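You operate a simulated robot arm through the tools that you are given. There is no shell and no other tool. Be economical: measure what you need, move in short steps, check, and stop when the job is done.

You run a simulated robot arm. Do the job below in one go: nothing can be reset, and whatever is moved stays where it is left.

## Task
Drive the blue cylinder's stopper 10 mm in with the mini press, then switch the press off.
Fine: push the sliding plate right in and leave it in; switch on; set the mini press dial to 10 and leave it there.

Only the result counts: the job must be done as asked and must still hold three seconds after the hand-in. Knocking over, shifting, dropping, spilling or breaking anything else fails it. A push-on lid holds only when it is set on centred and level and pressed home; a screw cap is set on level and turned clockwise until tight.

## Robot
A 6-joint arm with a two-finger parallel gripper, fixed in place. Base frame: the origin is at the foot of the arm, x ahead of it, y to its left, z up; the work surface is at about z = 2. Lengths are in mm, angles in rad, forces in N, time in s.
With the tool pointing down near the work surface it reaches from about 140 to 580 mm from the base axis. Its first joint turns from -1.152 to 1.152 rad. Payload 2.1 kg.
The tool frame sits at the grasp point between the pads (the TCP): z along the fingers, y along the line on which they close. The tips reach 30 mm beyond it. Largest opening 94 mm; finger width 28, thickness 10; the body of the gripper, 50 by 96 mm, starts 55 mm behind the TCP.
Orientation is told as [roll, pitch, yaw] about the base's x, y, z axes, in that order, counted from this pose: with the fingers straight down and closing along the base's y, the tool's x points along the base's -x, its y along +y and its z along -z.

## Interface
- The arm moves only by the tool send_rows. Its argument "steps" is one flat list of numbers, 7 for each row, row after row: the shift along the tool's x, y, z in mm, then the turn, a rotation vector about the tool's x, y, z in rad, then the gripper command, from -1 (fully open) to 1 (shut), values between in proportion. In form: [dx, dy, dz, wx, wy, wz, claw, dx, dy, dz, wx, wy, wz, claw, ...]. A call has 1 to 10 rows; each row is the pose to reach, as a shift and turn from the pose commanded when the call began, along the tool's axes at that moment. Each row takes 0.2 s and may step no farther than 50 mm and 0.15 rad from the row before; otherwise, or with a gripper value out of range, the whole call is refused. Where a pose cannot be reached the arm comes as near as it can. A force on the tool above 90 N (or 10 N above the force at the start of the call, whichever is more), or a blocked arm, ends the call early, and 0.2 s more pass. The fingers move at their own pace (about 72 mm/s each) and stop on an object; they squeeze with about 40 N. The grip force told is the motor's: it shows also when the fingers shut on nothing. Time passes only in rows, and 0.2 s behind the last, so rows that repeat a pose let the fingers close. It gives the time, the measured TCP pose, the force on the tool (base axes), the opening and the grip force at its end, in the units of the frame above (readings bear some noise), with the torque about the TCP (base axes, N m) and any sound that the robot's microphone picked up, and new pictures: "views" is both (left out), scene, wrist or none.
- Cameras (640 x 400 px; columns grow to the right, rows downward): "scene" is fixed at [71.4, -387.7, 492.1]; the picture's right is [0.59, -0.80, 0.00], its down [-0.41, -0.31, -0.86] and it looks along [0.69, 0.51, -0.52] (base axes); focal length 214 px, centre (320, 200). "wrist" rides on the gripper at [76, 14, -102] in the tool frame; the picture's right is [-0.18, 0.98, 0.00], its down [-0.75, -0.14, -0.64] and it looks along [-0.63, -0.12, 0.77] (tool axes); focal length 243 px, centre (320, 200).
- point_at(camera, pixels): for up to 12 pixels [column, row] of the newest picture of that camera ("zoom" is the newest enlarged one), the place [x, y, z] in the base frame of the surface seen there, good to about 3 mm. It takes no simulated time.
- inspect(camera, box): a new picture of the part [left, top, right, bottom] of that camera's present view, enlarged. It takes no simulated time.
- hand_in(): hands the job in; it is judged then, once.

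Go step by step. Measure first, check grasps and placings, and put right what went wrong. The budget is 80 turns and 200 pictures, counting those below and the enlarged ones. Unless the task says otherwise, let go and move clear before handing in, and close with one line.

The tools are called as a command line: name --argument value ..., lists and objects as JSON in quotes. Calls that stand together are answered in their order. send_rows: Moves the arm, as the interface text tells. Its arguments: {"type":"object","properties":{"steps":{"type":"array"},"views":{"type":"string","enum":["both","scene","wrist","none"]}},"required":["steps"]} The other tools are called the same way: point_at (camera, pixels) gives the place of the surface under pixels of a picture; inspect (camera, box) takes an enlarged picture of a part of a camera's view; hand_in () hands the job in.

At the start:

```text
clock: 0.0
tcp_pos: [255.4, -197.8, 399.2]
ee_rot: [0.0, -0.002, 0.001]
contact_force: [0.3, -0.1, 0.4]
moment: [0.0, 0.02, 0.01]
grip_width: 94.2
finger_force: 0.1
```

scene: 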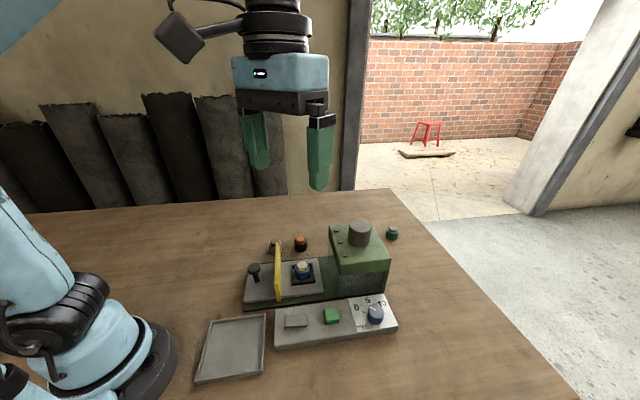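
wrist: 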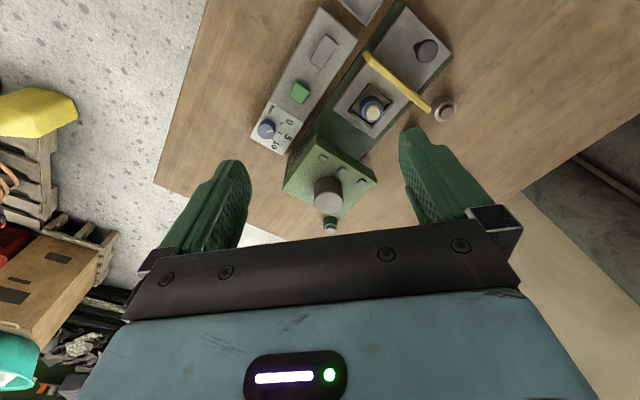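

The scene shows the press (green head near 360,255), a slide plate with the blue cylinder (302,272), a yellow bar (278,270), and a panel with green button, dial and a grey switch. I'll enlarge both views first.

inspect --camera "scene" --box '[230, 210, 410, 350]'

inspect --camera "wrist" --box '[230, 0, 470, 240]'

point_at --camera "wrist" --pixels '[[427, 50], [370, 60], [425, 105], [372, 113], [370, 100], [300, 92], [266, 128], [325, 50], [444, 111], [330, 222], [328, 190], [350, 90]]'

point_at --camera "scene" --pixels '[[254, 267], [277, 245], [277, 296], [303, 265], [332, 315], [375, 310], [296, 321], [301, 243], [275, 243], [361, 228], [393, 232], [318, 270]]'

```text
2.86 times, centred on (320, 280) of scene
```

zoom: 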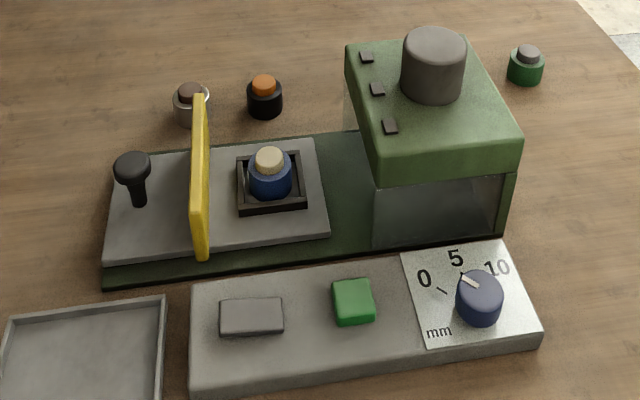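

```text
1.67 times, centred on (350, 120) of wrist
```

zoom: 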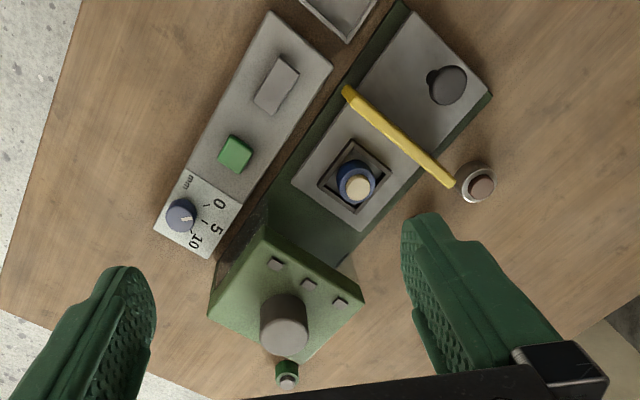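

```text
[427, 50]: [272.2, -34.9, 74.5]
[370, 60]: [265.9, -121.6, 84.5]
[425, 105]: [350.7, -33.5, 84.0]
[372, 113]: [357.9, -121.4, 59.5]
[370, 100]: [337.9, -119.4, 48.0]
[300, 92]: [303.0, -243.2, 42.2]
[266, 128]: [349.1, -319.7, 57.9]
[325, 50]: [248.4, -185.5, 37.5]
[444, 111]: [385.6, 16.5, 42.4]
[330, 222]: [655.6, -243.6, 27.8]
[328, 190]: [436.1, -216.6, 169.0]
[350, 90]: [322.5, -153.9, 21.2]
```

```text
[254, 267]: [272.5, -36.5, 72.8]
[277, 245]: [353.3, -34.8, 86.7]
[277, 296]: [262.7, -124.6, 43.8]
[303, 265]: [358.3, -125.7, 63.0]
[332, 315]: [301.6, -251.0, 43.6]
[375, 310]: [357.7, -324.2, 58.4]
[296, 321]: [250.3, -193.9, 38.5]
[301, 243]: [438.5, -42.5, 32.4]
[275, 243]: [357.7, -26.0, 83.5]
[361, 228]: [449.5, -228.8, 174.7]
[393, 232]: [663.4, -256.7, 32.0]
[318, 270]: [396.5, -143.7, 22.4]
```

The two views agree: the slide runs from the handle (about 272,-36) toward the head (about 440,-220). The panel has a grey pad, a green button and a dial. I'll zoom in closer on each.

inspect --camera "wrist" --box '[240, 20, 350, 160]'

inspect --camera "wrist" --box '[330, 0, 470, 130]'

inspect --camera "scene" --box '[340, 285, 400, 345]'

inspect --camera "scene" --box '[240, 230, 400, 310]'

```text
2.86 times, centred on (295, 90) of wrist
```

zoom: 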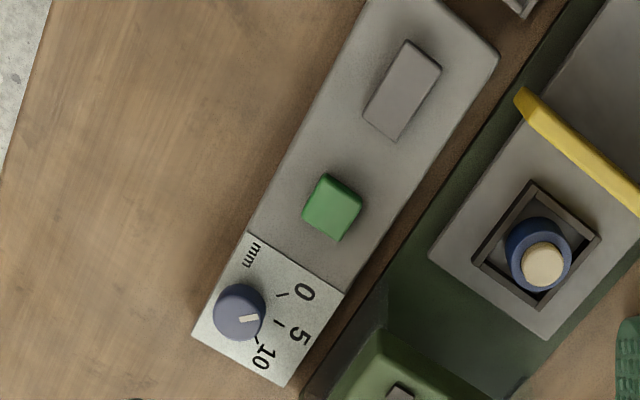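

```text
3.08 times, centred on (400, 65) of wrist
```

zoom: 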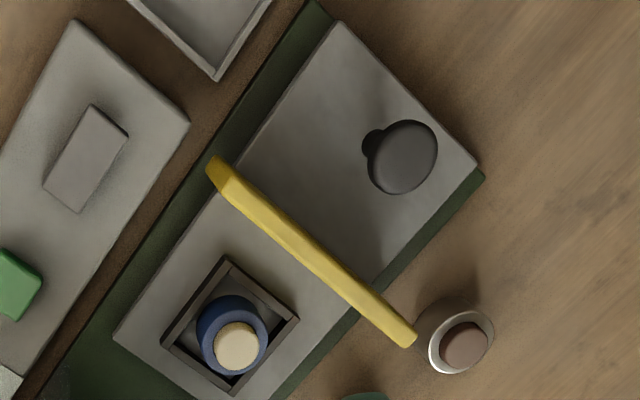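

```text
6.67 times, centred on (370, 315) of scene
```

zoom: 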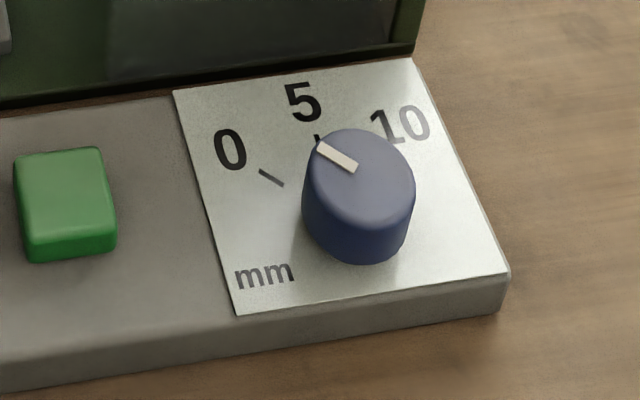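

```text
4.00 times, centred on (320, 270) of scene
```

zoom: 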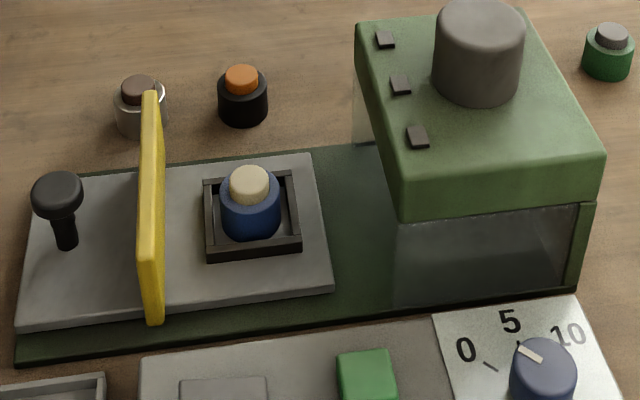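

I need the exact axis and knob geometry. I'll measure points on the current zoom for the slide plate edges, handle, nest and yellow plate, and the same features in the wrist view.

point_at --camera "zoom" --pixels '[[22, 320], [330, 290], [310, 158], [52, 175], [58, 195], [66, 240], [152, 100], [155, 318], [250, 180], [400, 205], [590, 165], [367, 30]]'

inspect --camera "wrist" --box '[240, 80, 320, 160]'

```text
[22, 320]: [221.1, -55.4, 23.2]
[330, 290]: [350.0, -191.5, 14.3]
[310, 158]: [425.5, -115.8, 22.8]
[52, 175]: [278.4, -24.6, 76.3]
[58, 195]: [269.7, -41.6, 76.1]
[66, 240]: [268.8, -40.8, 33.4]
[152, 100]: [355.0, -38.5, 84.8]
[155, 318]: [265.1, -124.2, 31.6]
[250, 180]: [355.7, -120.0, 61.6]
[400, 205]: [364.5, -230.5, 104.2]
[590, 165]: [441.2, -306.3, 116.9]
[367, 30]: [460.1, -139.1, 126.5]
```

```text
5.00 times, centred on (280, 120) of wrist
```

zoom: 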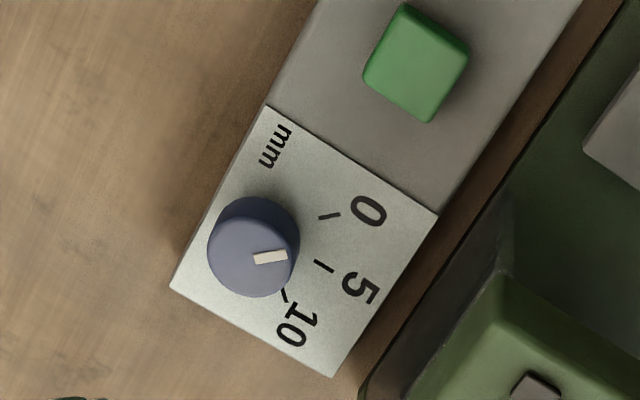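

The axis is about 45° (u≈[0.71,-0.70]). Next I'll get the dial's centre, pointer and ticks from this zoom.

point_at --camera "zoom" --pixels '[[252, 240], [255, 260], [284, 256], [330, 216], [324, 266], [286, 298], [268, 106], [438, 213], [332, 376], [170, 286], [408, 50], [245, 270]]'

inspect --camera "scene" --box '[345, 290, 395, 335]'

point_at --camera "zoom" --pixels '[[360, 180], [310, 135], [280, 110], [345, 155], [190, 175], [260, 130], [340, 120], [420, 130], [300, 200], [415, 200]]'

```text
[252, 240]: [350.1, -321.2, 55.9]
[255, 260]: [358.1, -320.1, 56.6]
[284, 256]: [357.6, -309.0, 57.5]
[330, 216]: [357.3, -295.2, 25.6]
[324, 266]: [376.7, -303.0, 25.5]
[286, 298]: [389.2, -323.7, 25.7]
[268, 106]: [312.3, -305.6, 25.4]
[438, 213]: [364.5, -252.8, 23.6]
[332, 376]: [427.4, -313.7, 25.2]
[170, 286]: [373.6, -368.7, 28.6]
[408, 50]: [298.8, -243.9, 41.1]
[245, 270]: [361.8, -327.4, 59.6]
```

```text
8.89 times, centred on (370, 312) of scene
```

zoom: 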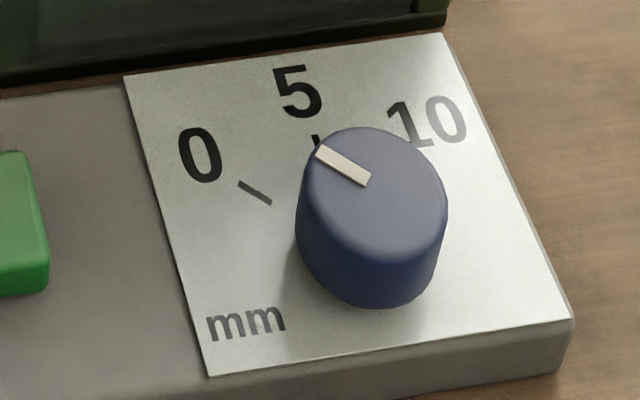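

```text
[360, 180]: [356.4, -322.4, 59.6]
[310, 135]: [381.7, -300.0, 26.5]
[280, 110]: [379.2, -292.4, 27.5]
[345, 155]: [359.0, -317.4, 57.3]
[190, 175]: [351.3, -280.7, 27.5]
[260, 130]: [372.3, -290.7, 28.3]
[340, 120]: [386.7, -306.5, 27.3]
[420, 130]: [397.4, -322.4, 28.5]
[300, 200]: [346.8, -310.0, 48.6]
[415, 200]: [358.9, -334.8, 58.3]
```

The pointer is parallel to the 0 tick, so the dial is at 0, and 10 is about 90° clockwise from above. First I'll bring the closed gripper behind the handle, turned to face along the slide, at a safe height.

send_rows --steps '[1.6, 24, 33, 0, 0, 0.098, 1, 3.2, 48, 67, 0, 0, 0.196, 1, 4.9, 72, 101, 0, 0, 0.295, 1, 6.5, 96, 134, 0, 0, 0.393, 1, 8.1, 120, 168, 0, 0, 0.491, 1, 9.7, 144, 202, 0, 0, 0.589, 1, 11.4, 168, 235, 0, 0, 0.687, 1, 13, 192, 269, 0, 0, 0.785, 1]'

```text
clock: 1.8
tcp_pos: [243.3, -3.2, 129.9]
ee_rot: [0.001, 0.001, -0.787]
contact_force: [-0.4, 0.4, -0.4]
moment: [0.0, -0.01, -0.03]
grip_width: 0.2
finger_force: 33.1
```

scene: 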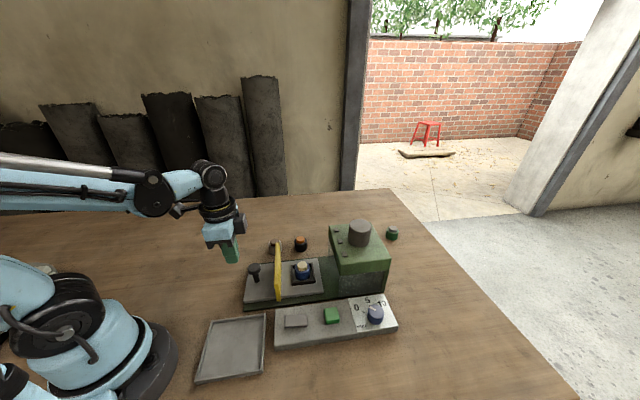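
wrist: 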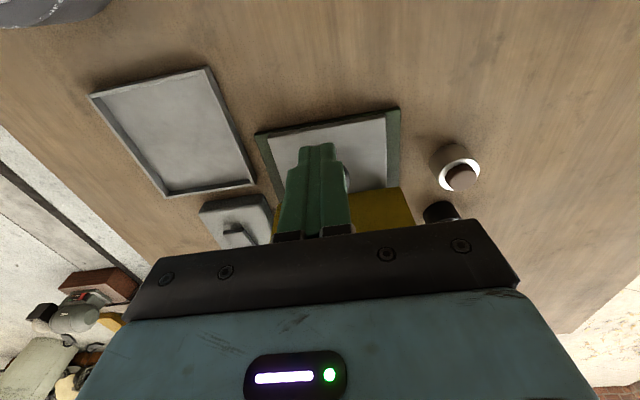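

The fingers now sit behind the handle, which is hidden behind them near (345,180). I'll check lateral alignment from the slide plate's edges.

point_at --camera "wrist" --pixels '[[262, 134], [398, 110], [386, 118], [272, 140], [388, 180], [347, 180], [318, 150]]'

inspect --camera "scene" --box '[190, 210, 310, 310]'

point_at --camera "zoom" --pixels '[[318, 302], [338, 302], [362, 302], [340, 285], [340, 315], [205, 230], [340, 360], [346, 350]]'

```text
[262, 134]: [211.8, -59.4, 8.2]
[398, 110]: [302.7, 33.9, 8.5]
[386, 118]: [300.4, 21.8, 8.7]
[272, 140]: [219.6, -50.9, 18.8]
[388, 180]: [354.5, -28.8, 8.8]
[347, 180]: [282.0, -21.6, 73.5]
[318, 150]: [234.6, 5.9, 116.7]
```

```text
4.00 times, centred on (250, 260) of scene
```

zoom: 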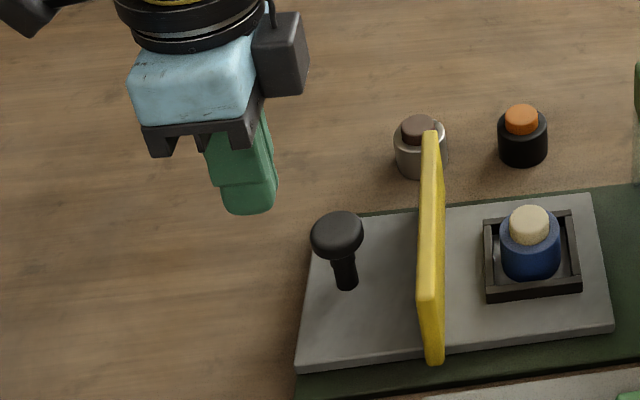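

```text
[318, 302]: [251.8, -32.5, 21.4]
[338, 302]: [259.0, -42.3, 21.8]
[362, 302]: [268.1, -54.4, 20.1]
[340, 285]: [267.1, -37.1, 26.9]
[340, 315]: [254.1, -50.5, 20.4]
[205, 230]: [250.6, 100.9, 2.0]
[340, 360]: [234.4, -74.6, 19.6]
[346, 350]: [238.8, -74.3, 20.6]
```

The slide centreline is at v≈172 and the fingers are at 169.6, so I'll shift 2 mm. Then I'll lower behind the knob and start pushing along tool -x.

send_rows --steps '[0, 2, 30, 0, 0, 0, 1, 0, 2, 60, 0, 0, 0, 1, -8, 2, 60, 0, 0, 0, 1, -16, 2, 60, 0, 0, 0, 1, -24, 2, 60, 0, 0, 0, 1, -32, 2, 60, 0, 0, 0, 1, -40, 2, 60, 0, 0, 0, 1]'

```text
clock: 3.4
tcp_pos: [273.6, -32.0, 68.8]
ee_rot: [0.0, 0.0, -0.786]
contact_force: [-0.6, 0.0, -0.5]
moment: [-0.02, -0.02, 0.01]
grip_width: 0.0
finger_force: 33.4
```

scene: 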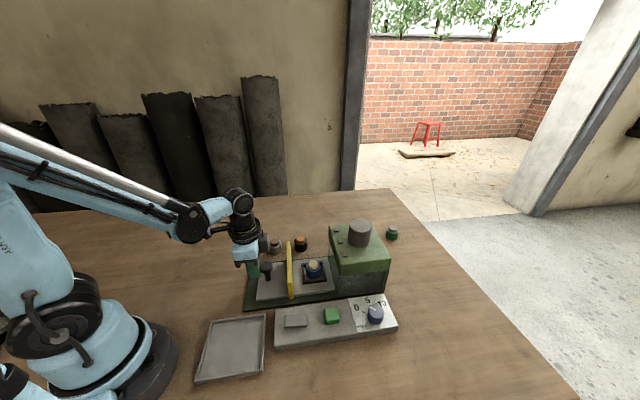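
wrist: 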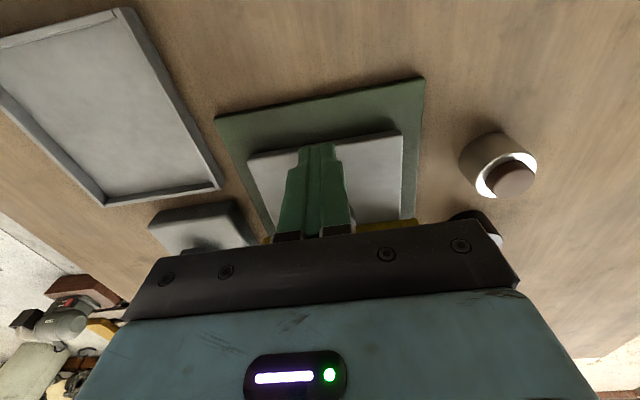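

The plate moved about 25 mm with almost no force. I'll keep pushing at the same pace.

send_rows --steps '[-9, 0, 0, 0, 0, 0, 1, -18, 0, 0, 0, 0, 0, 1, -27, 0, 0, 0, 0, 0, 1, -36, 0, 0, 0, 0, 0, 1, -45, 0, 0, 0, 0, 0, 1, -54, 0, 0, 0, 0, 0, 1, -63, 0, 0, 0, 0, 0, 1, -72, 0, 0, 0, 0, 0, 1, -80, 0, 0, 0, 0, 0, 1]' --views "scene"

inspect --camera "scene" --box '[240, 210, 410, 320]'

```text
clock: 5.4
tcp_pos: [329.1, -90.2, 69.0]
ee_rot: [0.001, -0.001, -0.783]
contact_force: [-0.2, 0.3, 0.2]
moment: [0.0, 0.04, 0.02]
grip_width: 0.0
finger_force: 32.9
```

scene: 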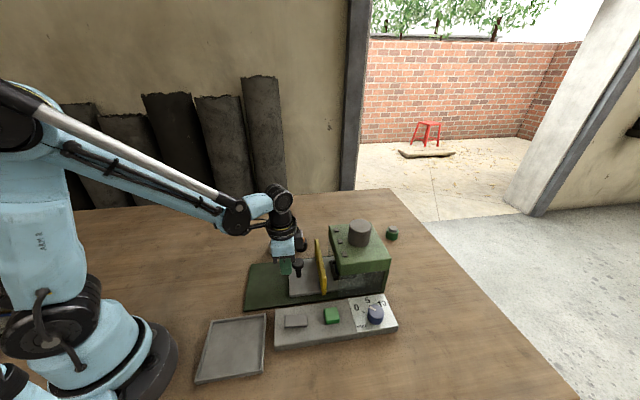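

```text
3.64 times, centred on (325, 265) of scene
```

zoom: 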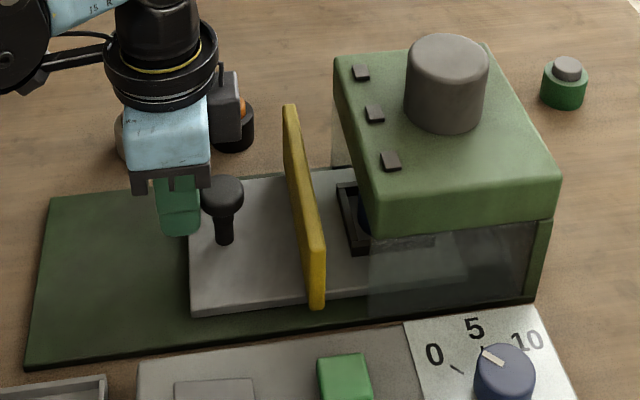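

The plate has moved about 105 mm and the yellow guard is approaching the head front. I'll continue in 5 mm rows; the force limit will stop it at the end.

send_rows --steps '[-5, 0, 0, 0, 0, 0, 1, -10, 0, 0, 0, 0, 0, 1, -15, 0, 0, 0, 0, 0, 1, -20, 0, 0, 0, 0, 0, 1, -25, 0, 0, 0, 0, 0, 1, -30, 0, 0, 0, 0, 0, 1, -33, 0, 0, 0, 0, 0, 1, -36, 0, 0, 0, 0, 0, 1, -39, 0, 0, 0, 0, 0, 1, -42, 0, 0, 0, 0, 0, 1]' --views "scene"

inspect --camera "scene" --box '[240, 210, 410, 320]'

```text
clock: 7.3
tcp_pos: [348.9, -107.9, 70.9]
ee_rot: [-0.002, 0.039, -0.78]
contact_force: [-5.3, 5.0, 2.6]
moment: [0.02, 0.03, -0.05]
grip_width: 0.0
finger_force: 32.6
stopped in row 9: the force on the tool passed its limit at 94 N (the readings are from after the stop); the commanded pose is now the measured one
```

scene: 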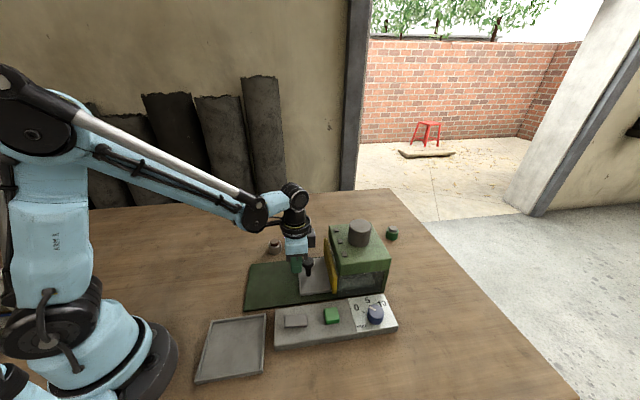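

```text
3.64 times, centred on (325, 265) of scene
```

zoom: 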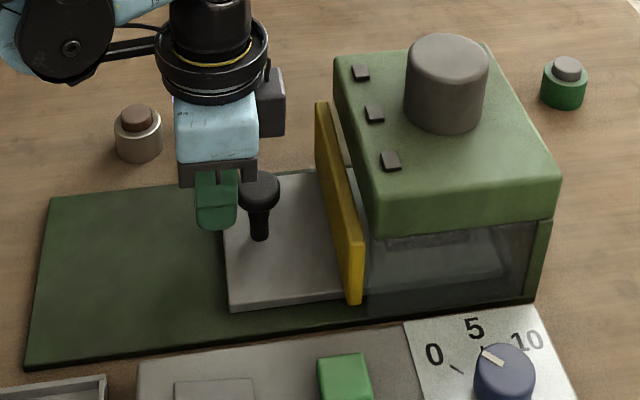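

Force reached 94 N with the yellow guard close to the head front, so this looks like the end stop. I'll push once more gently to see whether it moves.

send_rows --steps '[-2, 0, 0, 0, 0, 0, 1, -4, 0, 0, 0, 0, 0, 1, -6, 0, 0, 0, 0, 0, 1, -8, 0, 0, 0, 0, 0, 1, -10, 0, 0, 0, 0, 0, 1]' --views "none"

inspect --camera "scene" --box '[300, 220, 400, 310]'

point_at --camera "zoom" --pixels '[[180, 180], [175, 330], [225, 330], [240, 260], [150, 170], [250, 170], [200, 300], [235, 300]]'

```text
clock: 8.5
tcp_pos: [348.4, -107.8, 70.5]
ee_rot: [-0.003, 0.075, -0.773]
contact_force: [-4.8, 5.8, 3.5]
moment: [-0.02, 0.03, 0.0]
grip_width: 0.1
finger_force: 33.8
stopped in row 5: the force on the tool passed its limit at 92 N (the readings are from after the stop); the commanded pose is now the measured one
```

```text
4.44 times, centred on (350, 265) of scene
```

zoom: 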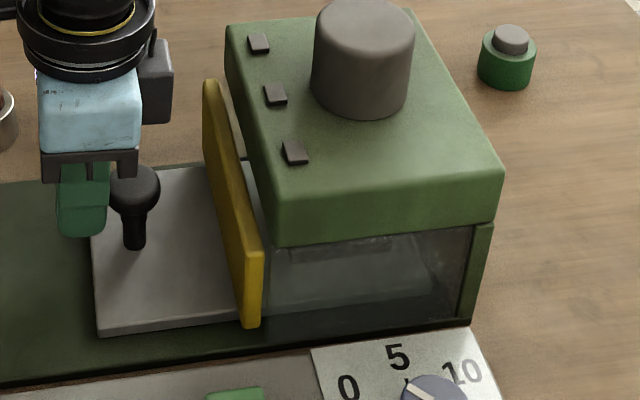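

```text
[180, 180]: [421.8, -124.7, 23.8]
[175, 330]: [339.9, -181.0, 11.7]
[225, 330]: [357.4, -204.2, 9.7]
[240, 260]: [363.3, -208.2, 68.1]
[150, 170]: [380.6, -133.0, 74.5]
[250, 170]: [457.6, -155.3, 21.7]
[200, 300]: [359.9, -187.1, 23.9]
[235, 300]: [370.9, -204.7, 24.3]
```

It doesn't move any further, so the plate is fully in. I'll back off along the slide, rise and level the tool.

send_rows --steps '[10, 0, 0, 0, 0, 0, 1, 25, 0, 0, 0, 0, 0, 1, 25, 0, -30, 0, -0.075, 0, 1, 25, 0, -70, 0, -0.075, 0, 1]'

inspect --camera "scene" --box '[240, 210, 410, 350]'

```text
clock: 9.5
tcp_pos: [334.1, -96.6, 142.6]
ee_rot: [-0.003, -0.005, -0.772]
contact_force: [-0.1, 0.4, 0.1]
moment: [0.02, -0.05, -0.02]
grip_width: 0.1
finger_force: 32.9
```

scene: 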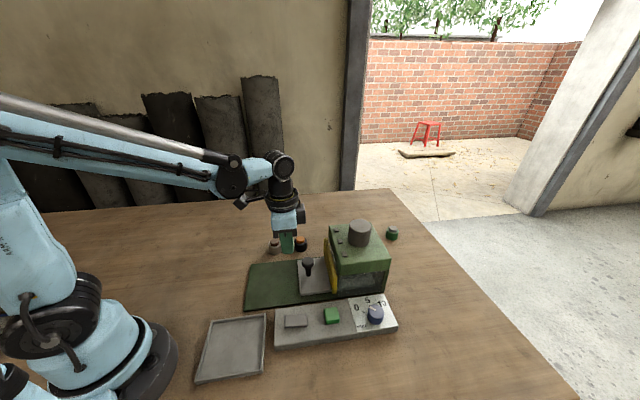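
wrist: 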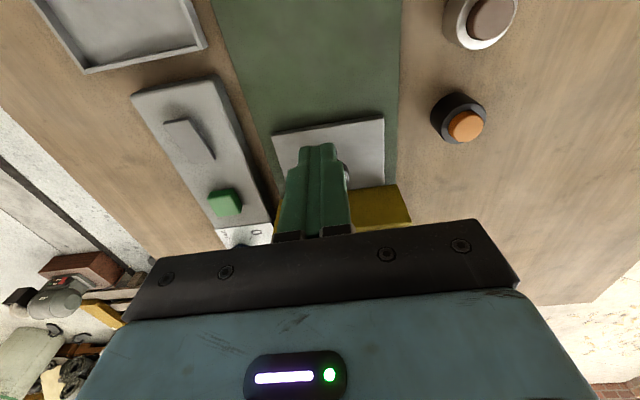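

```text
2.86 times, centred on (325, 280) of scene
```

zoom: 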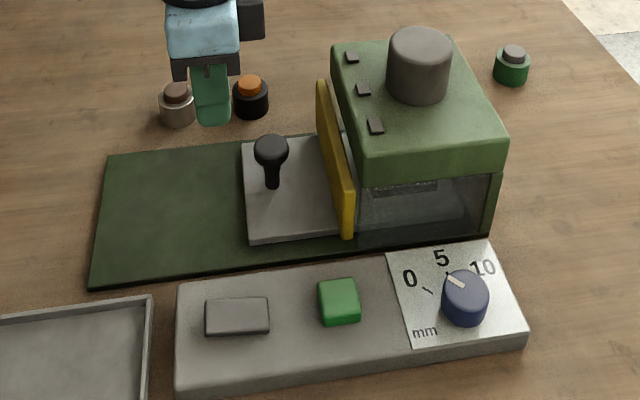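

The plate stayed in. Next I'll measure the green button and the grey pad.

point_at --camera "zoom" --pixels '[[322, 285], [352, 283], [357, 305], [327, 312], [338, 295], [207, 302], [267, 300], [268, 318], [206, 320], [237, 310], [290, 330], [300, 290]]'

point_at --camera "wrist" --pixels '[[208, 193], [232, 190], [241, 208], [222, 214], [225, 200], [165, 125], [187, 120], [214, 158], [200, 150], [190, 140]]'

inspect --camera "wrist" --box '[120, 70, 290, 250]'

```text
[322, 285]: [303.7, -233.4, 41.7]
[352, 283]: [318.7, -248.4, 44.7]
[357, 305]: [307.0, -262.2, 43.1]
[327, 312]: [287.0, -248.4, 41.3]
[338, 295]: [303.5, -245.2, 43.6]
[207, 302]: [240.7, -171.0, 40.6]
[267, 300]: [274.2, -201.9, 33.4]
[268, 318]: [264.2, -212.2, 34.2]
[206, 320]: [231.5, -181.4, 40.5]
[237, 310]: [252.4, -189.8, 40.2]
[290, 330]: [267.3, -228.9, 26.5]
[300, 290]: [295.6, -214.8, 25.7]
```

```text
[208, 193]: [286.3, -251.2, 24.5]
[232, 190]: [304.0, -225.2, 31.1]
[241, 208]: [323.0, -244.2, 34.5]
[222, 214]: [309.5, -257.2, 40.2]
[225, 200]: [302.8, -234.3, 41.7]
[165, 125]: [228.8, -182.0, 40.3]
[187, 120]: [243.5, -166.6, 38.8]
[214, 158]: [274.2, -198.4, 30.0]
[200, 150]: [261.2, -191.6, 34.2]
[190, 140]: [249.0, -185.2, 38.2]
```

```text
2.22 times, centred on (205, 160) of wrist
```

zoom: 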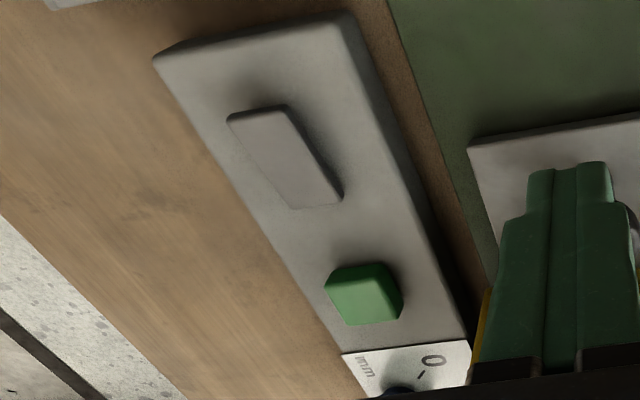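

The grey pad is tilted (40 mm high at its near end, 33 mm at the other), so it is a rocker switch with its raised end at about (237,-177). I'll move the closed fingertips above that raised end.

send_rows --steps '[6.4, -42, 0, 0, 0.002, 0.005, 1, 12.8, -84, 0, 0, 0.004, 0.01, 1, 19.2, -125.2, 0, 0, 0.005, 0.013, 1, 19.2, -125.2, 30, 0, 0.005, 0.013, 1, 19.2, -125.2, 57, 0, 0.005, 0.013, 1]'

inspect --camera "scene" --box '[240, 260, 360, 360]'

inspect --camera "wrist" --box '[240, 60, 440, 240]'

```text
clock: 10.7
tcp_pos: [232.1, -170.9, 85.3]
ee_rot: [-0.003, 0.001, -0.787]
contact_force: [-0.1, 1.2, 0.1]
moment: [0.0, 0.06, 0.01]
grip_width: 0.0
finger_force: 32.9
```

scene: 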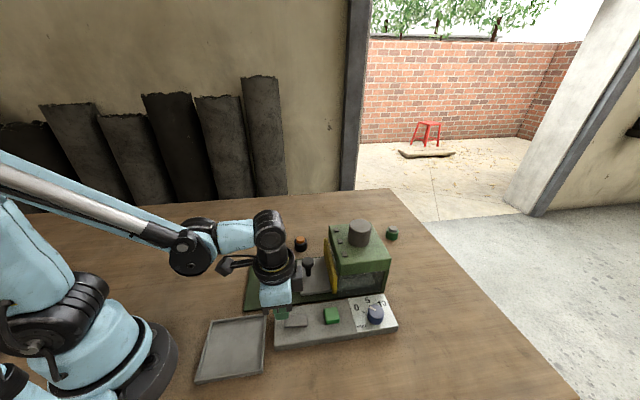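
wrist: 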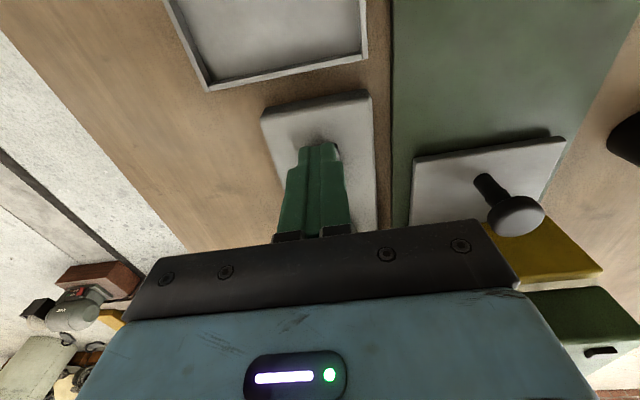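

```text
4.00 times, centred on (300, 310) of scene
```

zoom: 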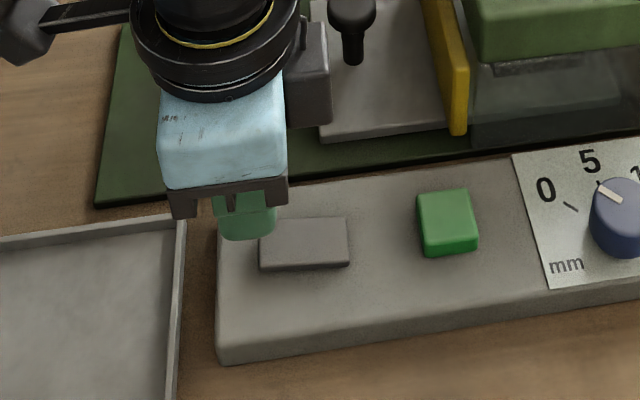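

```text
2.22 times, centred on (340, 150) of wrist
```

zoom: 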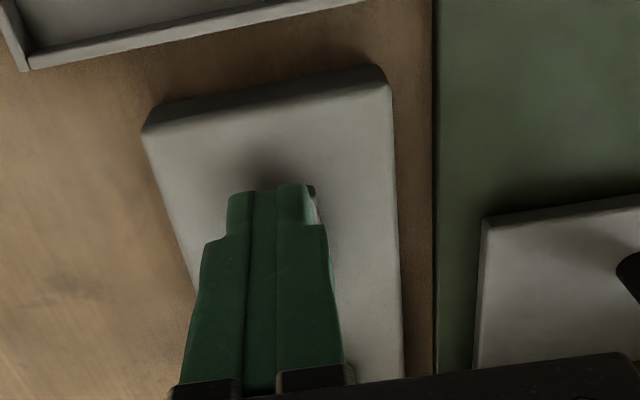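

The fingertips are over the raised end. I'll press down slowly and watch force and sound.

send_rows --steps '[0, 0, 8, 0, 0, 0, 1, 0, 0, 14, 0, 0, 0, 1, 0, 0, 17, 0, 0, 0, 1, 0, 0, 19, 0, 0, 0, 1, 0, 0, 21, 0, 0, 0, 1, 0, 0, 23, 0, 0, 0, 1, 0, 0, 24, 0, 0, 0, 1]' --views "none"

inspect --camera "scene" --box '[240, 260, 360, 360]'

```text
clock: 12.1
tcp_pos: [233.9, -172.2, 63.3]
ee_rot: [-0.003, 0.006, -0.785]
contact_force: [-2.6, 3.4, 34.9]
moment: [-0.2, -0.25, 0.0]
grip_width: 0.1
finger_force: 33.3
stopped in row 7: the force on the tool passed its limit at 112 N (the readings are from after the stop); the commanded pose is now the measured one
```

```text
4.00 times, centred on (300, 310) of scene
```

zoom: 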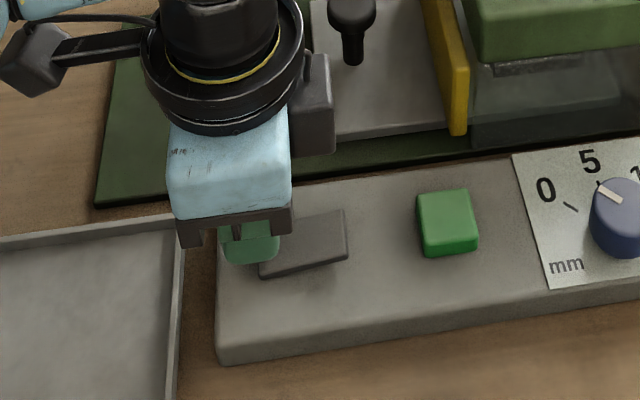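

The rocker flipped and its other end is now raised. I'll lift off and look for signs that the press is on.

send_rows --steps '[0, 0, -10, 0, 0, 0, 1, 0, 0, -40, 0, 0, 0, 1, 0, 0, -80, 0, 0, 0, 1]' --views "none"

inspect --camera "scene" --box '[240, 210, 410, 350]'

```text
clock: 12.9
tcp_pos: [234.1, -172.0, 143.3]
ee_rot: [-0.003, 0.006, -0.786]
contact_force: [0.3, -0.3, -0.2]
moment: [0.0, -0.04, -0.02]
grip_width: 0.1
finger_force: 33.2
```

```text
2.86 times, centred on (325, 280) of scene
```

zoom: 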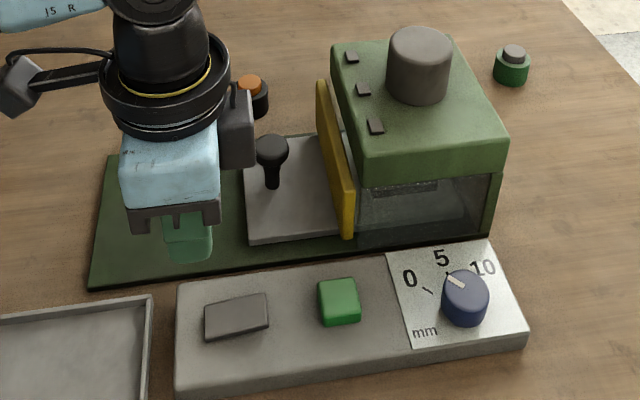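

The rocker is now flipped and nothing else has changed. Next I'll go above the dial with the gripper open and yaw back at 0, for a good look at the pointer.

send_rows --steps '[-32, -3, -10, 0, 0, -0.131, 0, -64, -7, -20, 0, 0, -0.262, 0, -97, -10, -30, 0, 0, -0.393, 0, -129, -14, -30, 0, 0, -0.524, 0, -161, -17, -30, 0, 0, -0.655, 0, -193.7, -21, -30, 0, 0, -0.786, 0]'

inspect --camera "wrist" --box '[220, 80, 420, 240]'

```text
clock: 14.3
tcp_pos: [357.6, -324.1, 175.7]
ee_rot: [0.0, 0.006, 0.001]
contact_force: [-0.5, -0.9, 0.2]
moment: [-0.01, -0.03, 0.0]
grip_width: 46.8
finger_force: 0.1
```

scene: 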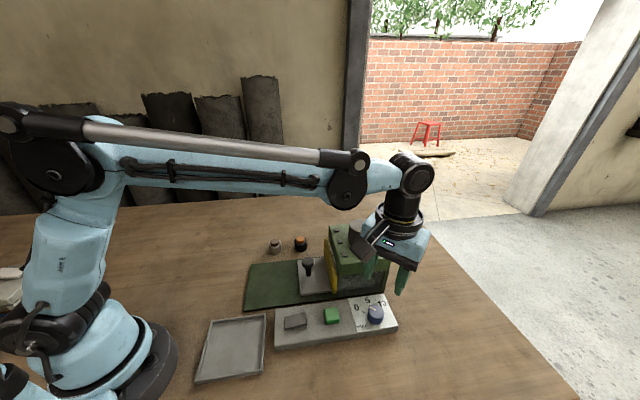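
wrist: 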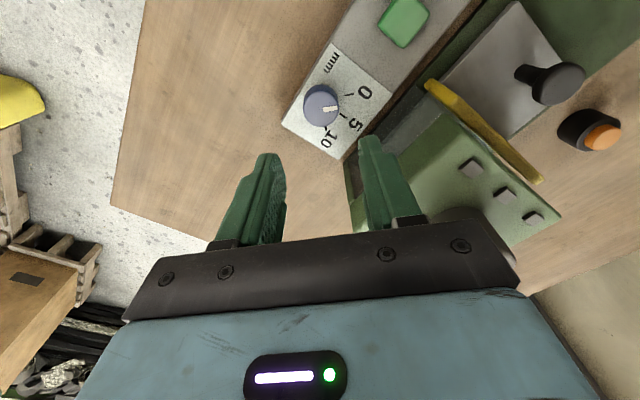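

```text
2.50 times, centred on (320, 160) of wrist
```

zoom: 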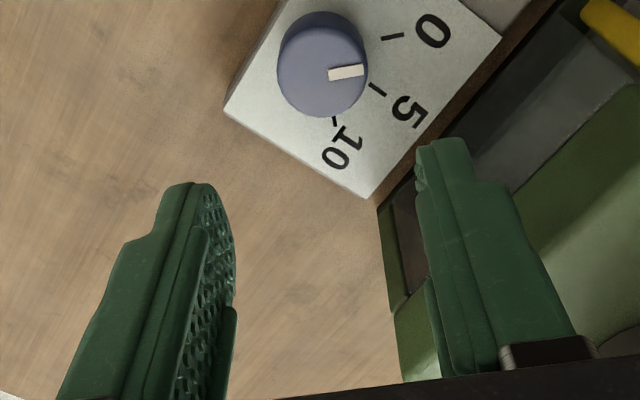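

inspect --camera "wrist" --box '[280, 60, 390, 160]'

point_at --camera "zoom" --pixels '[[235, 190], [243, 263], [150, 180], [316, 175], [240, 115], [255, 188], [316, 180], [375, 112], [355, 220], [270, 285], [395, 108], [370, 232]]'

```text
4.00 times, centred on (335, 110) of wrist
```

zoom: 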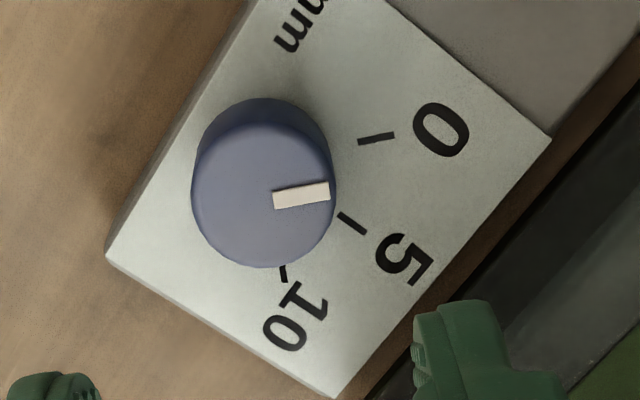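

```text
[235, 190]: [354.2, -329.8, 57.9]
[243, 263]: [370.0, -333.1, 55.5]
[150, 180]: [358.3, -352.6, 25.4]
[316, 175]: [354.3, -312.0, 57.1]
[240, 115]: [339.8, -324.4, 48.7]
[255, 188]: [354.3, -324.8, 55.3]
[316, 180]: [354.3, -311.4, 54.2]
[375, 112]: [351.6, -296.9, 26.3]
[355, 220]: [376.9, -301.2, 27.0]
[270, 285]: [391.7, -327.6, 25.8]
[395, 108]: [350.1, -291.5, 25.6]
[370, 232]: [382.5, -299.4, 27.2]
```

The pointer is at 0 (along +y) and the 10 tick is along +x, so I need a 90° clockwise turn. The knob centre is about (355.7,-323.8) with a diameter of about 33. I'll turn the gripper to yaw +45° and lower to just above the knob.

send_rows --steps '[0.5, 0, 13, 0, 0, -0.131, -0.25, 1, 0, 26, 0, 0, -0.262, -0.25, 1.5, 0.3, 39, 0, 0, -0.393, -0.25, 1.9, 0.3, 52, 0, 0, -0.524, -0.25, 1.9, 0.3, 65, 0, 0, -0.655, -0.25, 1.9, 0.3, 75, 0, 0, -0.785, -0.25, 1.9, 0.3, 75, 0, 0, -0.785, -0.25]'

inspect --camera "wrist" --box '[220, 100, 440, 240]'

inspect --camera "scene" --box '[320, 240, 440, 340]'

```text
clock: 15.9
tcp_pos: [353.0, -322.4, 98.9]
ee_rot: [0.005, 0.003, 0.788]
contact_force: [0.0, 0.4, -1.1]
moment: [0.02, 0.01, -0.03]
grip_width: 58.8
finger_force: 0.0
```

scene: 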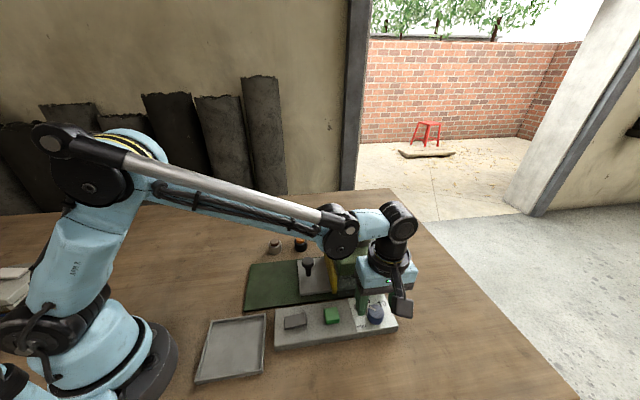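
wrist: 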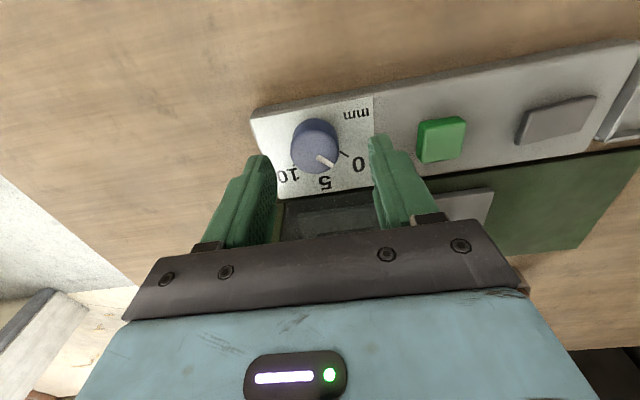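

```text
2.86 times, centred on (330, 170) of wrist
```

zoom: 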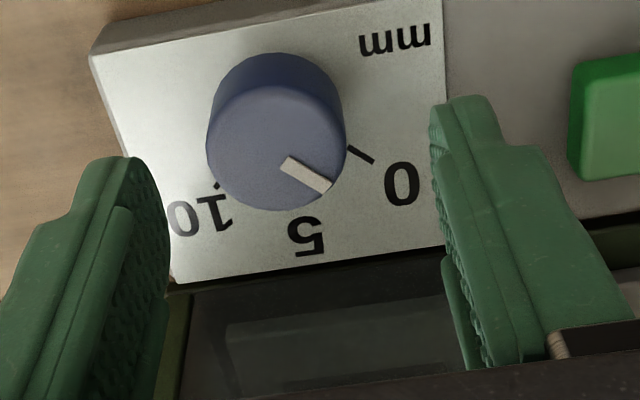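

```text
4.00 times, centred on (380, 290) of scene
```

zoom: 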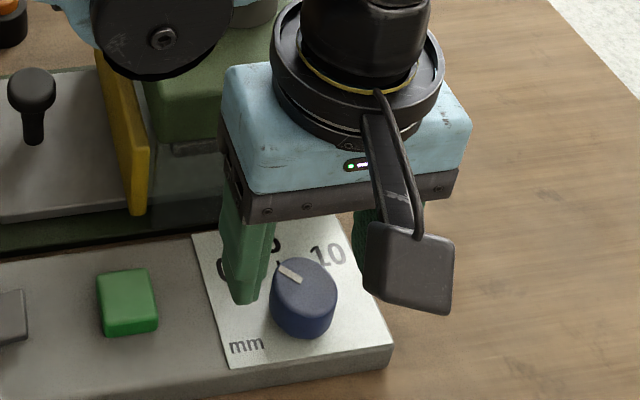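

The tool is about 3 mm off the estimated centre. I'll refine the knob centre from this wrist view before lowering.

point_at --camera "wrist" --pixels '[[315, 150], [294, 150], [337, 150], [315, 133], [315, 170], [305, 160], [326, 140], [318, 158], [332, 165]]'

```text
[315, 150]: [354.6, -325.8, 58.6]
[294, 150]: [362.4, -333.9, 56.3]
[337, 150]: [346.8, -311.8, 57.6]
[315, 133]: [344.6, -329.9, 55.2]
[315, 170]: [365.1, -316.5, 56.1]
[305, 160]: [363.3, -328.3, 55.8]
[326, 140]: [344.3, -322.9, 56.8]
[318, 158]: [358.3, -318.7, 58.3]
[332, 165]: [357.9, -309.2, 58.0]
```

The centre is about (354.8,-323.0). I'll shift slightly, lower to z≈62 and close on the knob.

send_rows --steps '[-0.9, -1.7, 0, 0, 0, 0, -0.25, -0.9, -1.7, 18, 0, 0, 0, -0.25, -0.9, -1.7, 37, 0, 0, 0, -0.25, -0.9, -1.7, 37, 0, 0, 0, -0.25, -0.9, -1.7, 37, 0, 0, 0, 1, -0.9, -1.7, 37, 0, 0, 0, 1, -0.9, -1.7, 37, 0, 0, 0, 1]'

inspect --camera "wrist" --box '[220, 100, 440, 240]'

```text
clock: 17.5
tcp_pos: [355.5, -325.8, 61.0]
ee_rot: [-0.006, 0.003, 0.783]
contact_force: [23.2, -23.5, -17.0]
moment: [-0.38, -0.19, -0.09]
grip_width: 33.3
finger_force: 45.5
```

scene: 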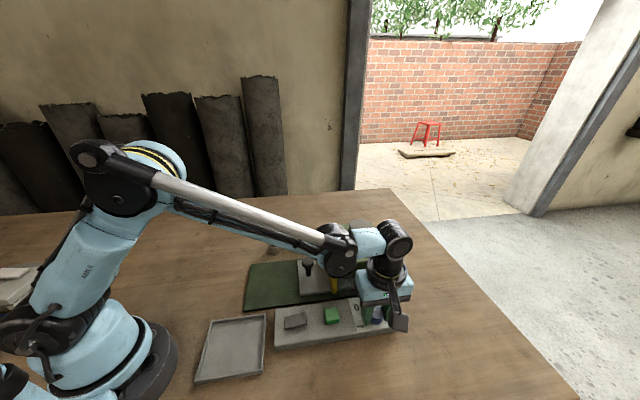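
wrist: 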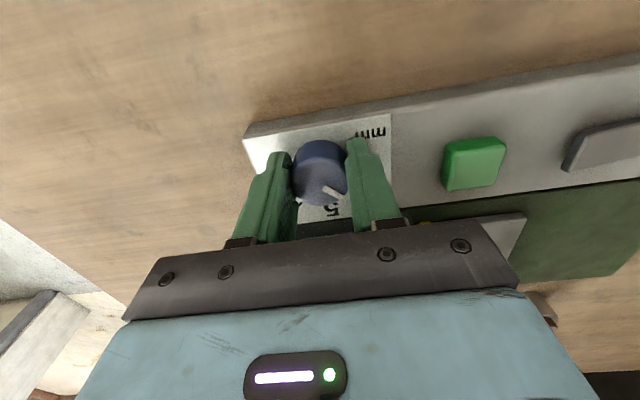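

```text
2.86 times, centred on (330, 170) of wrist
```

zoom: 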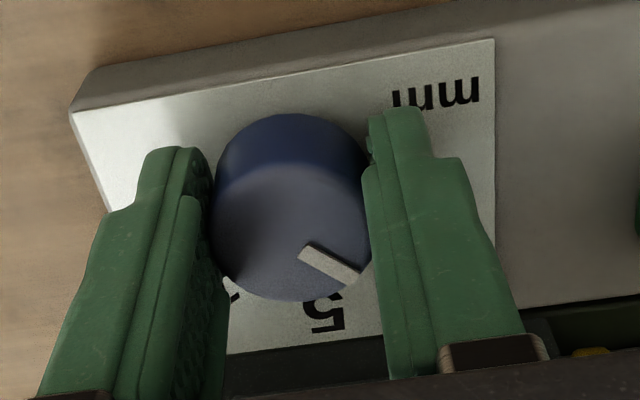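

The knob is held (33.3 mm), but a side force of about 33 N along +u shows its axis lies about 2.5 mm that way. I'll shift to relax it and turn clockwise about half way.

send_rows --steps '[0, -2.7, 0, 0, 0, 0, 1, 0, -2.7, 0, 0, 0, 0.12, 1, 0, -2.7, 0, 0, 0, 0.24, 1, 0, -2.7, 0, 0, 0, 0.36, 1, 0, -2.7, 0, 0, 0, 0.48, 1, 0, -2.7, 0, 0, 0, 0.6, 1, 0, -2.7, 0, 0, 0, 0.72, 1]'

inspect --camera "wrist" --box '[220, 100, 440, 240]'

inspect --camera "scene" --box '[310, 210, 430, 340]'

```text
clock: 19.1
tcp_pos: [355.7, -323.5, 61.9]
ee_rot: [0.003, 0.008, 0.063]
contact_force: [-18.2, 9.3, 31.6]
moment: [0.34, 0.42, 0.03]
grip_width: 33.4
finger_force: 44.9
```

scene: 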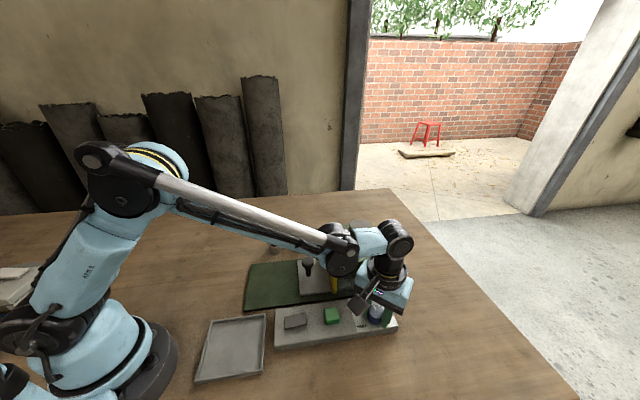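
wrist: 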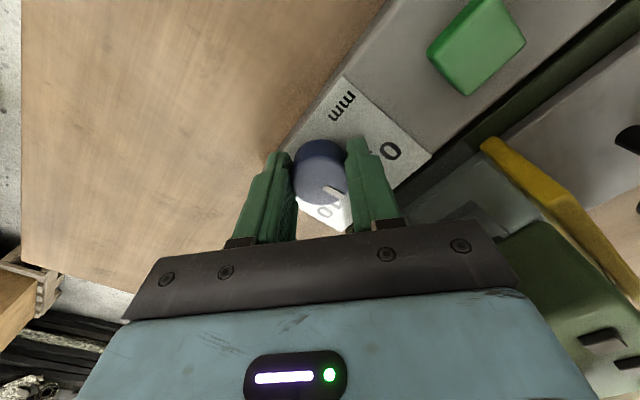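

```text
2.86 times, centred on (330, 170) of wrist
```

zoom: 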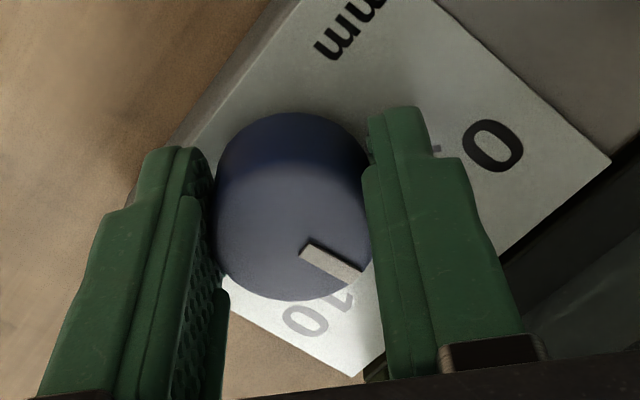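

```text
3.08 times, centred on (370, 275) of scene
```

zoom: 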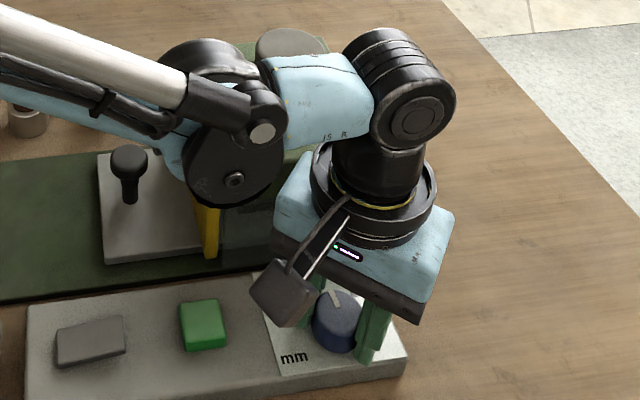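

The knob turns with the gripper and the pointer is near mid-scale (tool yaw 0.063 from 0.783). I'll relax the side load slightly and continue to just short of 10.

send_rows --steps '[1.2, 0.7, -1, 0, 0, 0, 1, 1.2, 0.7, -1, 0, 0, 0.12, 1, 1.2, 0.7, -1, 0, 0, 0.24, 1, 1.2, 0.7, -1, 0, 0, 0.36, 1, 1.2, 0.7, -1, 0, 0, 0.48, 1, 1.2, 0.7, -1, 0, 0, 0.6, 1, 1.2, 0.7, -1, 0, 0, 0.72, 1]'

inspect --camera "wrist" --box '[220, 100, 440, 240]'

inspect --camera "scene" --box '[310, 210, 430, 340]'

```text
clock: 20.7
tcp_pos: [355.6, -322.2, 60.2]
ee_rot: [0.001, 0.01, -0.654]
contact_force: [-1.6, 31.0, -19.5]
moment: [0.23, -0.32, 0.07]
grip_width: 33.5
finger_force: 45.0
```

scene: 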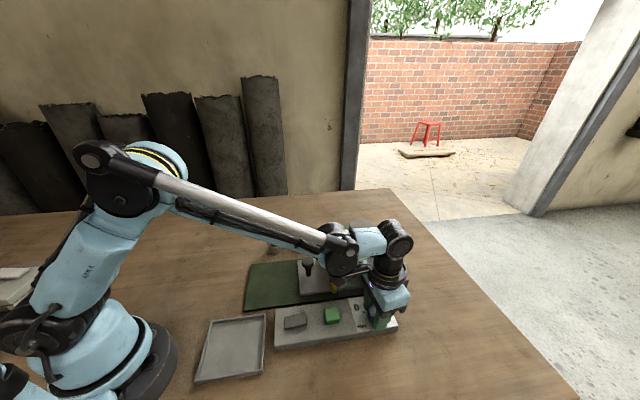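
wrist: 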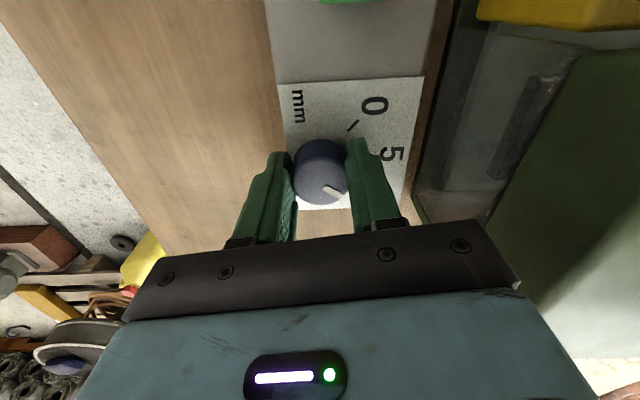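

```text
2.86 times, centred on (330, 170) of wrist
```

zoom: 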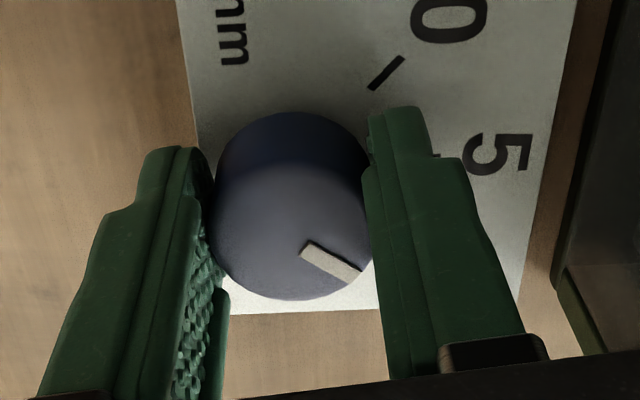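

```text
3.08 times, centred on (370, 275) of scene
```

zoom: 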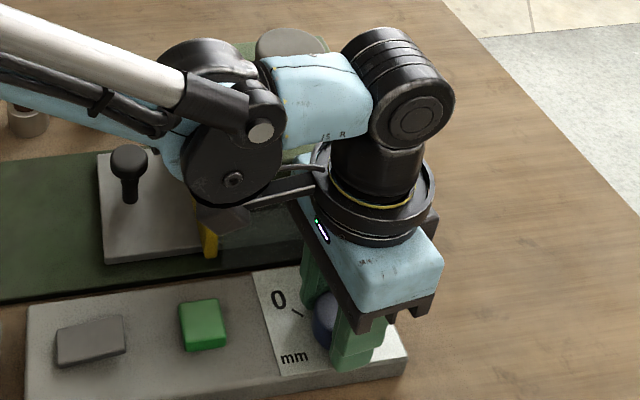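

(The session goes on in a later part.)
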